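You operate a simulated robot arm through the tools that you are given. There is no shell and no other tool. Be economical: measure what you need, move in short steps, check, and stop when the job is done.

Carry out the task below with a simulated robot arm. There is one attempt and no reset: what you move stays moved.

TASK
Turn the yellow dial to 60cm.
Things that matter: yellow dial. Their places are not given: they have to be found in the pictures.

It is judged by the outcome, as a careful person would: the job done as asked, and still so three seconds after it is handed in. It fails if anything else is knocked over, pushed out of place, dropped, spilled or broken.

THE ROBOT
A 7-joint arm with a two-finger parallel gripper, fixed in place. Base frame: the origin is at the foot of the arm, x ahead of it, y to its left, z up. Lengths are in mm, angles in degrees, forces in N, time in s.
Its first joint turns from -66.0 to 66.0 degrees. Payload 2.6 kg.
Tool frame: the origin (TCP) lies between the finger pads and is the grasp point; the fingertips stand 30 mm ahead of it; z points along the fingers, y is the line along which they close. The gripper opens to 94 mm. The fingers are 28 mm wide and 10 mm thick; the gripper's body (50 by 96 mm) begins 55 mm behind the TCP.
Orientation is that of the tool frame in the base frame, as a unit quaternion [x, y, z, w]. With the fingers straight down and closing along the base's y, the tool's x points along the base's -x, its y along +y and its z along -z.

THE INTERFACE
- The arm moves only by the tool arm_command. Its argument "plan" is a list of rows, each an object of numbers (a shift or turn left out is 0, a gripper value left out holds the last): "tx", "ty", "tz": the shift along the base's x, y, z in units of 40 mm (1.0 is 40 mm); "wx", "wy", "wz": the turn, a rotation vector about the base's x, y, z in units of 5 degrees (1.0 is 5 degrees); "claw": the finger opening in mm, from 0 to 94. In form: [{"tx": .., "ty": .., "tz": .., "wx": .., "wy": .., "wz": .., "claw": ..}, ...]. A call has 1 to 8 rows; each row shifts and turns the commanded pose from where the row before left it. A call with a number of a shift or a turn outside -1 to 1 is refused whole. A row lasts 0.2 s, in which the tool goes at most 50 mm and 8.6 degrees; a call with a longer step from one row to the next is refused whole, and so is a gripper value outside its range. A pose out of reach is approached as far as the arm can. The call stops where the force on the tool passes 40 N (or 10 N more than at its start, if that is more) or the arm is blocked; 0.2 s more then pass. The fingers move at their own pace (about 72 mm/s each) and stop on an object; they squeeze with about 40 N. The grip force told is the motor's: it shows also when the fingers shut on nothing. Time passes only in rows, and 0.2 s behind the last, so rows that do not move let the fingers close. It gives the time, the measured TCP pose, the force on the tool (base axes), the opening and the grip force at its end, in the units of the frame above (readings bear some noise), and new pictures: "pictures" is both (left out), scene, wrist or none.
- Cameras (640 x 400 px; columns grow to the right, rows downward): "scene" is fixed at [19.9, 430.5, 580.6]; the picture's right is [-0.86, -0.51, 0.00], its down [-0.26, 0.43, -0.86] and it looks along [0.45, -0.74, -0.50] (base axes); focal length 320 px, centre (320, 200). "wrist" rides on the gripper at [-37, 0, -58] in the tool frame; the picture's right is [0.00, -1.00, 0.00], its down [0.97, 0.00, -0.24] and it looks along [0.24, 0.00, 0.97] (tool axes); focal length 218 px, centre (320, 200).
- point_at(camera, pixels): for up to 12 pixels [column, row] of the newest picture of that camera ("zoom" is the newest enlarged one), the place [x, y, z] in the base frame of the surface seen there, good to about 3 mm, but the place of the scene camera against the robot may be out by one fixed shift of up to 18 mm in any direction. No time passes.
- enlarge(camera, box): a new picture of the part [left, top, right, bottom] of that camera's present view, enlarged. No time passes.
- finish_job(): hands the job in; it is judged then, once.

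Work in short steps. Measure before you move; look again where a grasp or a placing could have gone wrong, and mend it. You have 60 turns and 120 pictures in all, the two below and enlarged ones among them. Open the gripper and draw the arm clear of the work before you hand the job in, unless the task says otherwise; then end with one line.

The tools are called after "Call:" as a command line: name --argument value ..., lists and objects as JSON in quotes. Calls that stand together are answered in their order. arm_command: Moves the arm, as the interface text tells. Its arguments: {"type":"object","properties":{"plan":{"type":"array","items":{"type":"object","properties":{"tx":{"type":"number"},"ty":{"type":"number"},"tz":{"type":"number"},"wx":{"type":"number"},"wy":{"type":"number"},"wz":{"type":"number"},"claw":{"type":"number"}}}},"pictures":{"type":"string","enum":["both","scene","wrist","none"]}},"required":["plan"]} The other tools are called the same way: point_at (camera, pixels) gives the place of the surface under pixels of a picture; enlarge (camera, box) takes an enlarged picture of a part of a camera's view; finish_job () hands the job in.

At the start:

```text
time_s: 0.0
tool_pos: [362.6, -20.9, 350.1]
tool_rot: [-0.001, 1.0, 0.0, 0.0]
wrist_force: [0.5, -0.3, 0.2]
opening: 93.9
finger_force: 0.0
```

scene: 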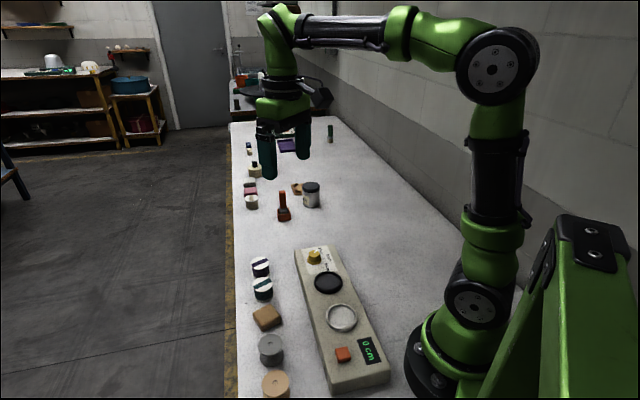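
wrist: 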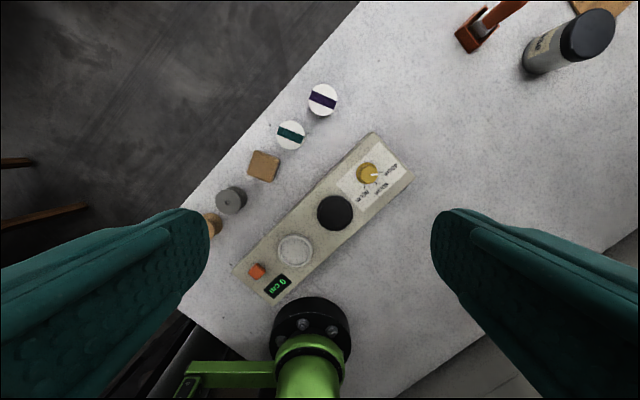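

The yellow dial is at about (367,173) in the wrist picture and (314,257) in the scene. I'll enlarge both views and measure it.

Call:
enlarge --camera "wrist" --box '[320, 130, 420, 210]'

Call:
enlarge --camera "scene" --box '[280, 235, 400, 395]'

Call:
point_at --camera "wrist" --pixels '[[367, 173], [373, 134], [412, 180], [335, 212], [295, 250], [256, 271], [276, 288], [360, 210], [235, 270]]'

```text
5.00 times, centred on (370, 170) of wrist
```

zoom: 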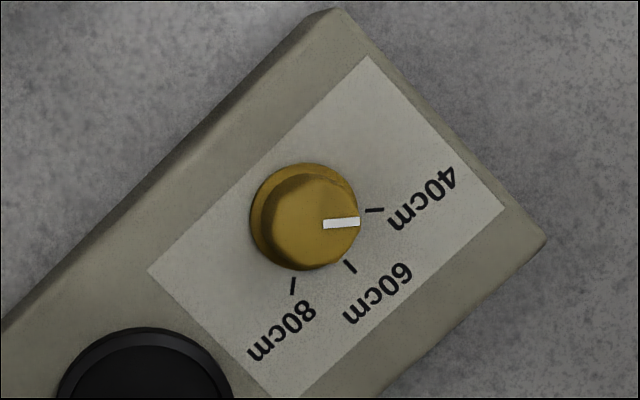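

```text
2.50 times, centred on (340, 315) of scene
```

zoom: 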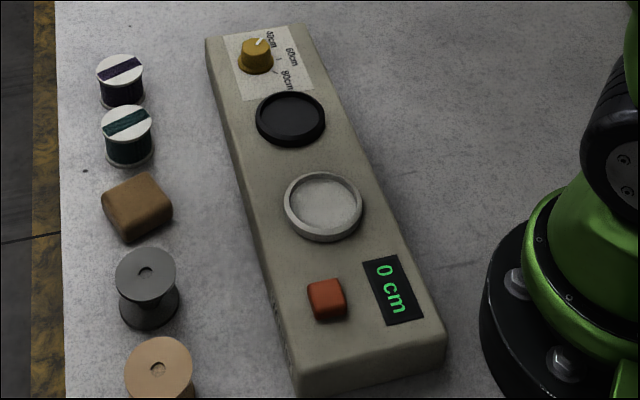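

```text
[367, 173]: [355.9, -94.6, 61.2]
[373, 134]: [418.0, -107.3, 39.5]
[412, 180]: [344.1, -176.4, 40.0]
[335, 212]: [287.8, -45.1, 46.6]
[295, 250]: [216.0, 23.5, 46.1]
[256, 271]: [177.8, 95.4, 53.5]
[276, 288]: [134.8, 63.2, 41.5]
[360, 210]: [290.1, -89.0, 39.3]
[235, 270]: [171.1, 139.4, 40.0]
```

The pointer is on 40cm, and 60cm lies about 52° clockwise seen from above. I'll check heights and the dial's exact place with both cameras.

Call:
point_at --camera "wrist" --pixels '[[430, 120], [367, 173], [363, 174], [350, 183], [395, 180], [400, 230], [372, 150]]'

Call:
point_at --camera "scene" --pixels '[[313, 254], [314, 259], [300, 252], [325, 268], [380, 260], [342, 317]]'

Call:
arm_command --plan '[{"ty": -0.9, "tz": -0.6}, {"ty": -0.9, "tz": -0.6}, {"tz": -1}, {"tz": -1}]'

```text
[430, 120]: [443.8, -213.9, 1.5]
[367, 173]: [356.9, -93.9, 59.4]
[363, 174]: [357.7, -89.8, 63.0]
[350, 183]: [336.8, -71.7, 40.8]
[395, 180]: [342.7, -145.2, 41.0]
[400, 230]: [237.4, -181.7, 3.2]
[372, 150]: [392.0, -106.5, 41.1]
```

```text
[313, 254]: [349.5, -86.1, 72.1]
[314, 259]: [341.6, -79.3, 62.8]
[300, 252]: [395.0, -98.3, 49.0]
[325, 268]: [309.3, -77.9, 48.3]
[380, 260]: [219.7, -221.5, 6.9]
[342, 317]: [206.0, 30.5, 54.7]
```

```text
time_s: 1.0
tool_pos: [365.1, -91.1, 221.6]
tool_rot: [0.0, 1.0, 0.0, 0.0]
wrist_force: [0.5, -0.5, 0.4]
opening: 93.9
finger_force: 0.0
```

scene: 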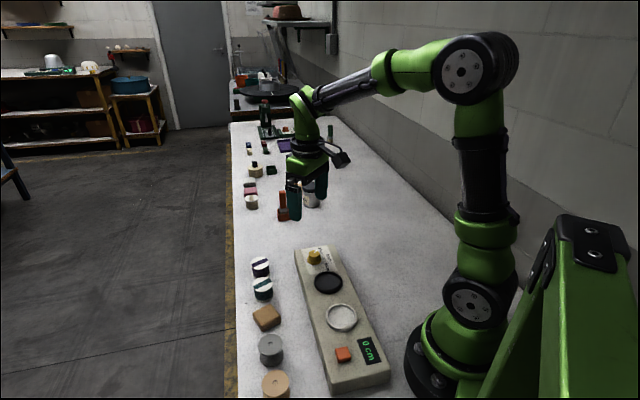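
wrist: 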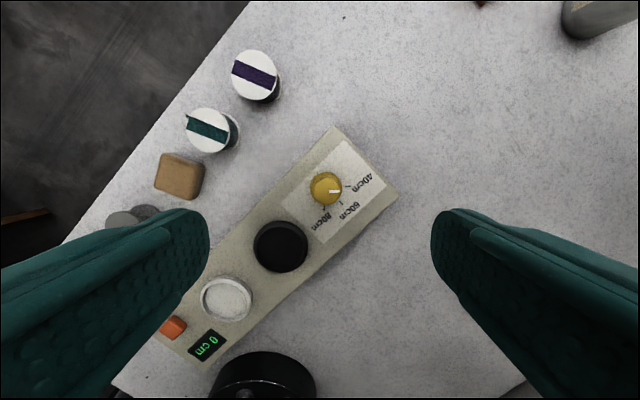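

The dial is now at about (325,188). I'll enlarge and remeasure from closer, since the cameras put the table near z≈3 rather than the stated 55.

Call:
enlarge --camera "wrist" --box '[280, 150, 380, 230]'

Call:
point_at --camera "wrist" --pixels '[[323, 186], [326, 190], [340, 187], [312, 187], [325, 175], [346, 186], [340, 203], [324, 208], [430, 100], [360, 165], [300, 205]]'

```text
5.00 times, centred on (330, 190) of wrist
```

zoom: 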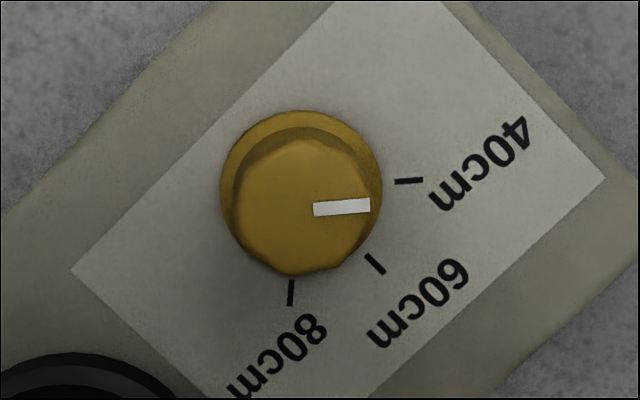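

```text
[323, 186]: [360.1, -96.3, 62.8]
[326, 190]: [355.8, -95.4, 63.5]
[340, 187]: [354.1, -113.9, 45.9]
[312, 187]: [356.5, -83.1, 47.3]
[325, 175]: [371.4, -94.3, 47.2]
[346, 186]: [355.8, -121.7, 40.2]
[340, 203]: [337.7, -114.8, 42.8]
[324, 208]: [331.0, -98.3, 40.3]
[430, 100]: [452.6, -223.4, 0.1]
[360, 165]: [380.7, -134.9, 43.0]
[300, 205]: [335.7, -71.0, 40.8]
```

The knob centre is about (357,-97.5), its top at z≈63, skirt top ≈47. The pointer needs about -50°. I'll move over it, pre-rotate +25°, half close the fingers and descend to z≈92.

Call:
arm_command --plan '[{"tx": -0.2, "ty": -0.16, "wz": 1, "claw": 54}, {"wz": 1}, {"wz": 1, "tz": -0.6}, {"wz": 1, "tz": -0.8}, {"wz": 1, "tz": -0.8}, {"tz": -0.7}, {"tz": -0.34}]'

```text
time_s: 2.6
tool_pos: [355.0, -97.5, 90.6]
tool_rot: [-0.216, 0.976, 0.0, 0.001]
wrist_force: [-0.7, -1.6, 0.9]
opening: 54.1
finger_force: 0.1
```

scene: 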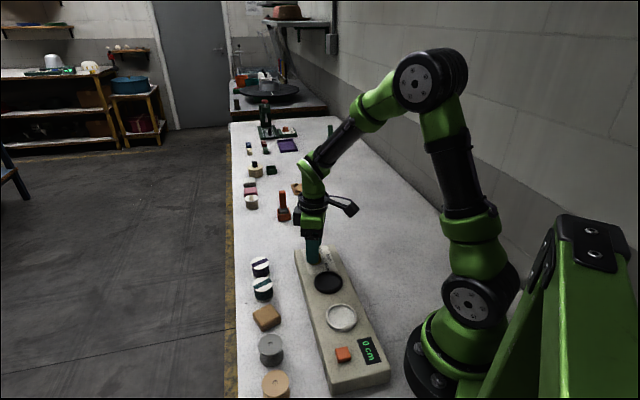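
wrist: 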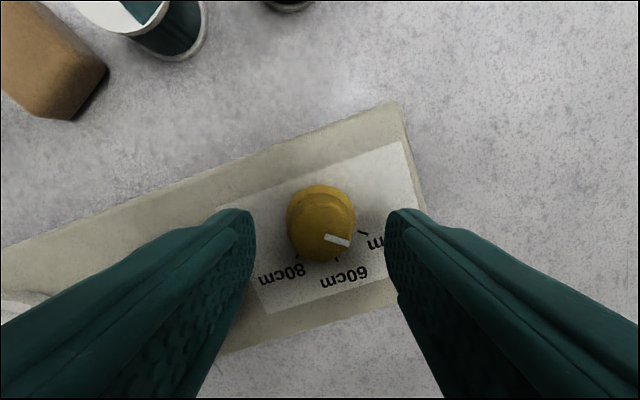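

Call:
point_at --camera "wrist" --pixels '[[320, 230], [308, 225], [346, 240], [298, 232], [320, 256], [320, 208], [320, 300], [270, 300], [240, 230], [400, 230]]'

Call:
enlarge --camera "wrist" --box '[256, 180, 384, 260]'

```text
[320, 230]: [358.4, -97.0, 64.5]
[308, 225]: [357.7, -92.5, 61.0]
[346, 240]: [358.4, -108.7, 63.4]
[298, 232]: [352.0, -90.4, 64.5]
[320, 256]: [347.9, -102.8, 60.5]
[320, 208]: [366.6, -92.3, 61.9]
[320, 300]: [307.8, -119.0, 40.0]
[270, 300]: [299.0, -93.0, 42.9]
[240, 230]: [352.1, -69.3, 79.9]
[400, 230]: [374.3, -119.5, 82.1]
```

```text
5.00 times, centred on (320, 220) of wrist
```

zoom: 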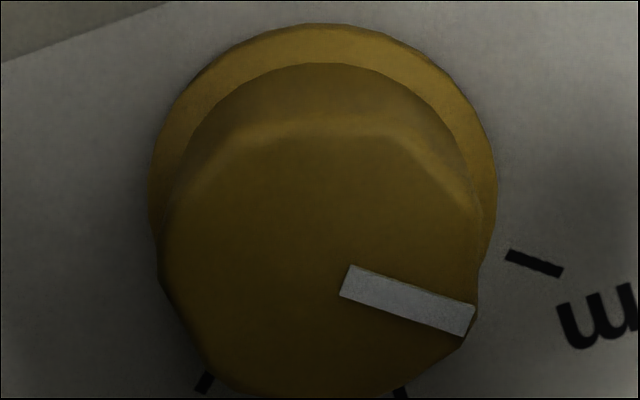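

Aligned with the knob; I shift 2 mm, lower 10 mm and close.

Call:
arm_command --plan '[{"tx": 0.05, "tz": -0.25}, {"claw": 20}, {}, {}]' --pictures "wrist"

```text
time_s: 3.6
tool_pos: [356.9, -97.5, 82.0]
tool_rot: [-0.217, 0.976, 0.001, 0.0]
wrist_force: [-1.8, 6.6, 0.8]
opening: 26.9
finger_force: 45.5
```

wrist: 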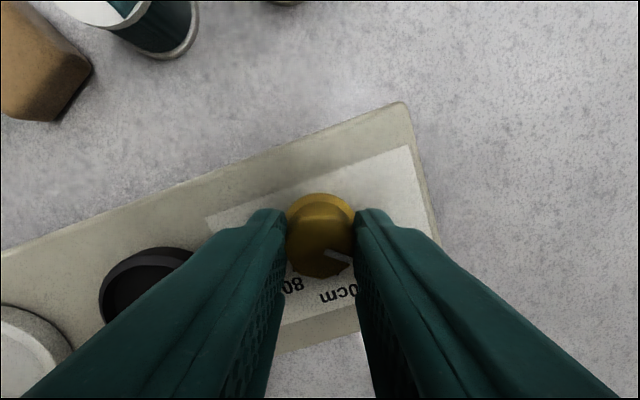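

Gripped at 26.9 mm. Turning by -25° first as a check.

Call:
arm_command --plan '[{"wz": -1}, {"wz": -1}, {"wz": -1}, {"wz": -1}, {"wz": -1}, {}]'

```text
time_s: 5.0
tool_pos: [358.1, -98.3, 81.7]
tool_rot: [0.001, 1.0, 0.0, 0.0]
wrist_force: [-7.0, 14.4, 6.8]
opening: 26.4
finger_force: 45.3
```

scene: 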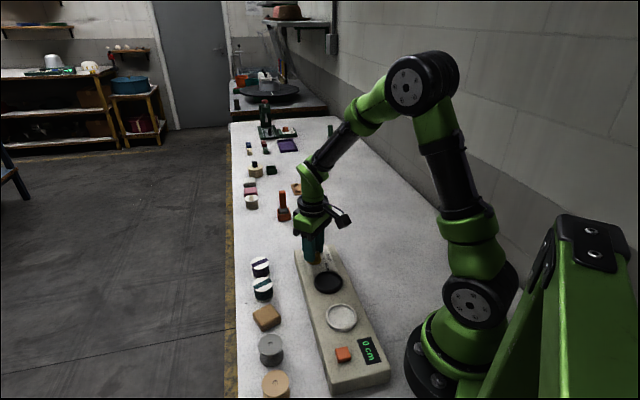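
wrist: 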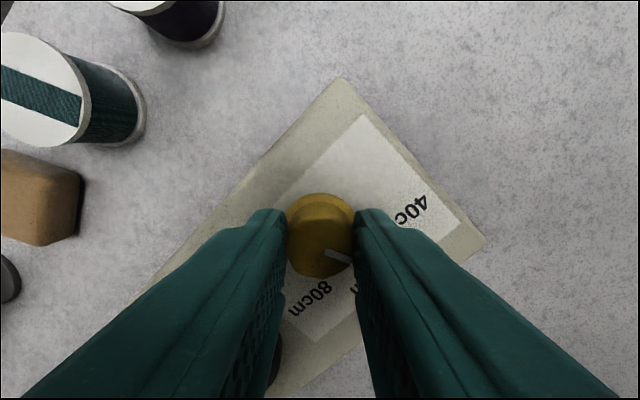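

The dial turned with the gripper and the panel stayed put. Another -25°.

Call:
arm_command --plan '[{"wz": -1}, {"wz": -1}, {"wz": -1}, {"wz": -1}, {"wz": -1}, {}]'

```text
time_s: 6.4
tool_pos: [357.6, -98.2, 81.2]
tool_rot: [0.216, 0.976, 0.0, 0.001]
wrist_force: [4.5, 10.4, -4.5]
opening: 26.7
finger_force: 44.8
```

scene: 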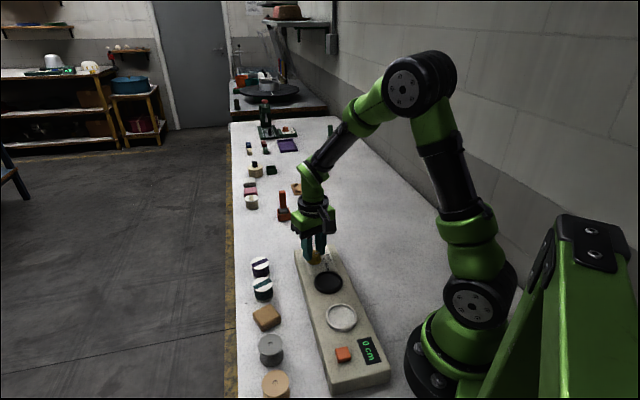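
wrist: 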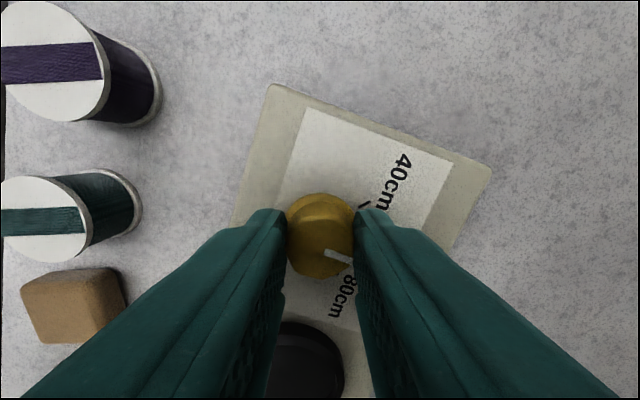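

I release, lift straight up and look at the pointer.

Call:
arm_command --plan '[{"claw": 60}, {}, {"tz": 0.5}, {"tz": 1}, {"tz": 1}, {"tz": 1}]' --pictures "both"

Call:
enlarge --camera "wrist" --box '[256, 150, 384, 230]'

```text
time_s: 7.8
tool_pos: [358.9, -98.9, 223.2]
tool_rot: [0.216, 0.976, 0.0, -0.001]
wrist_force: [0.0, 0.1, 0.0]
opening: 60.4
finger_force: 0.1
```

scene: 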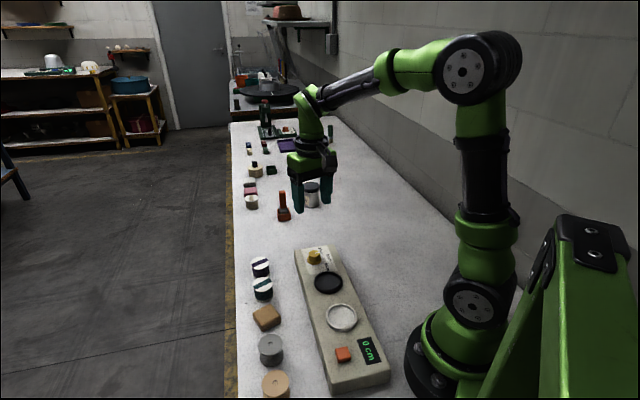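
wrist: 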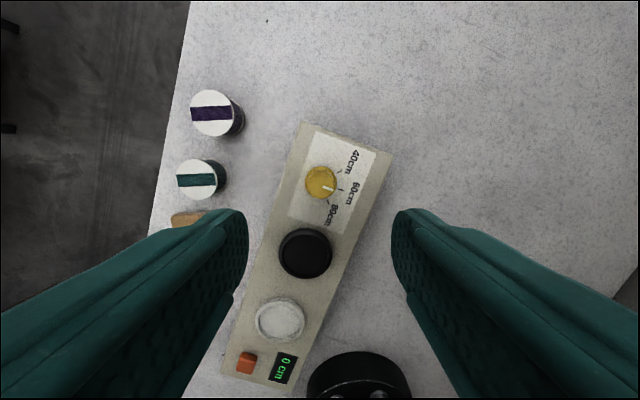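

```text
5.00 times, centred on (320, 190) of wrist
```

zoom: 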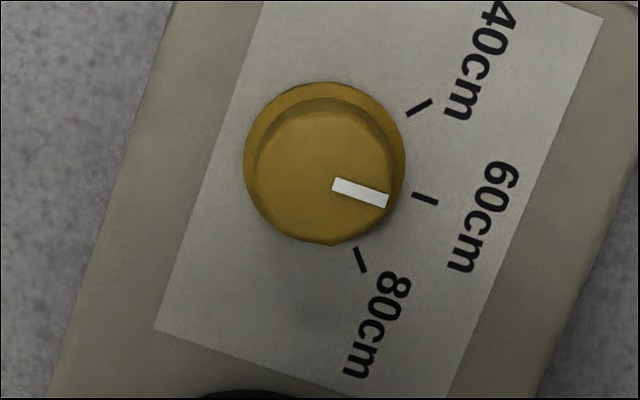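

The pointer (about 17° in the enlarged view) lines up with the 60cm tick (about 20°, ticks 50° apart). The panel and other objects haven't moved, and the arm is clear with the gripper open.

Call:
finish_job

```text
The job is handed in.
```

The yellow dial is turned to 60cm, with its pointer within about 3° of the mark, and nothing else was moved.
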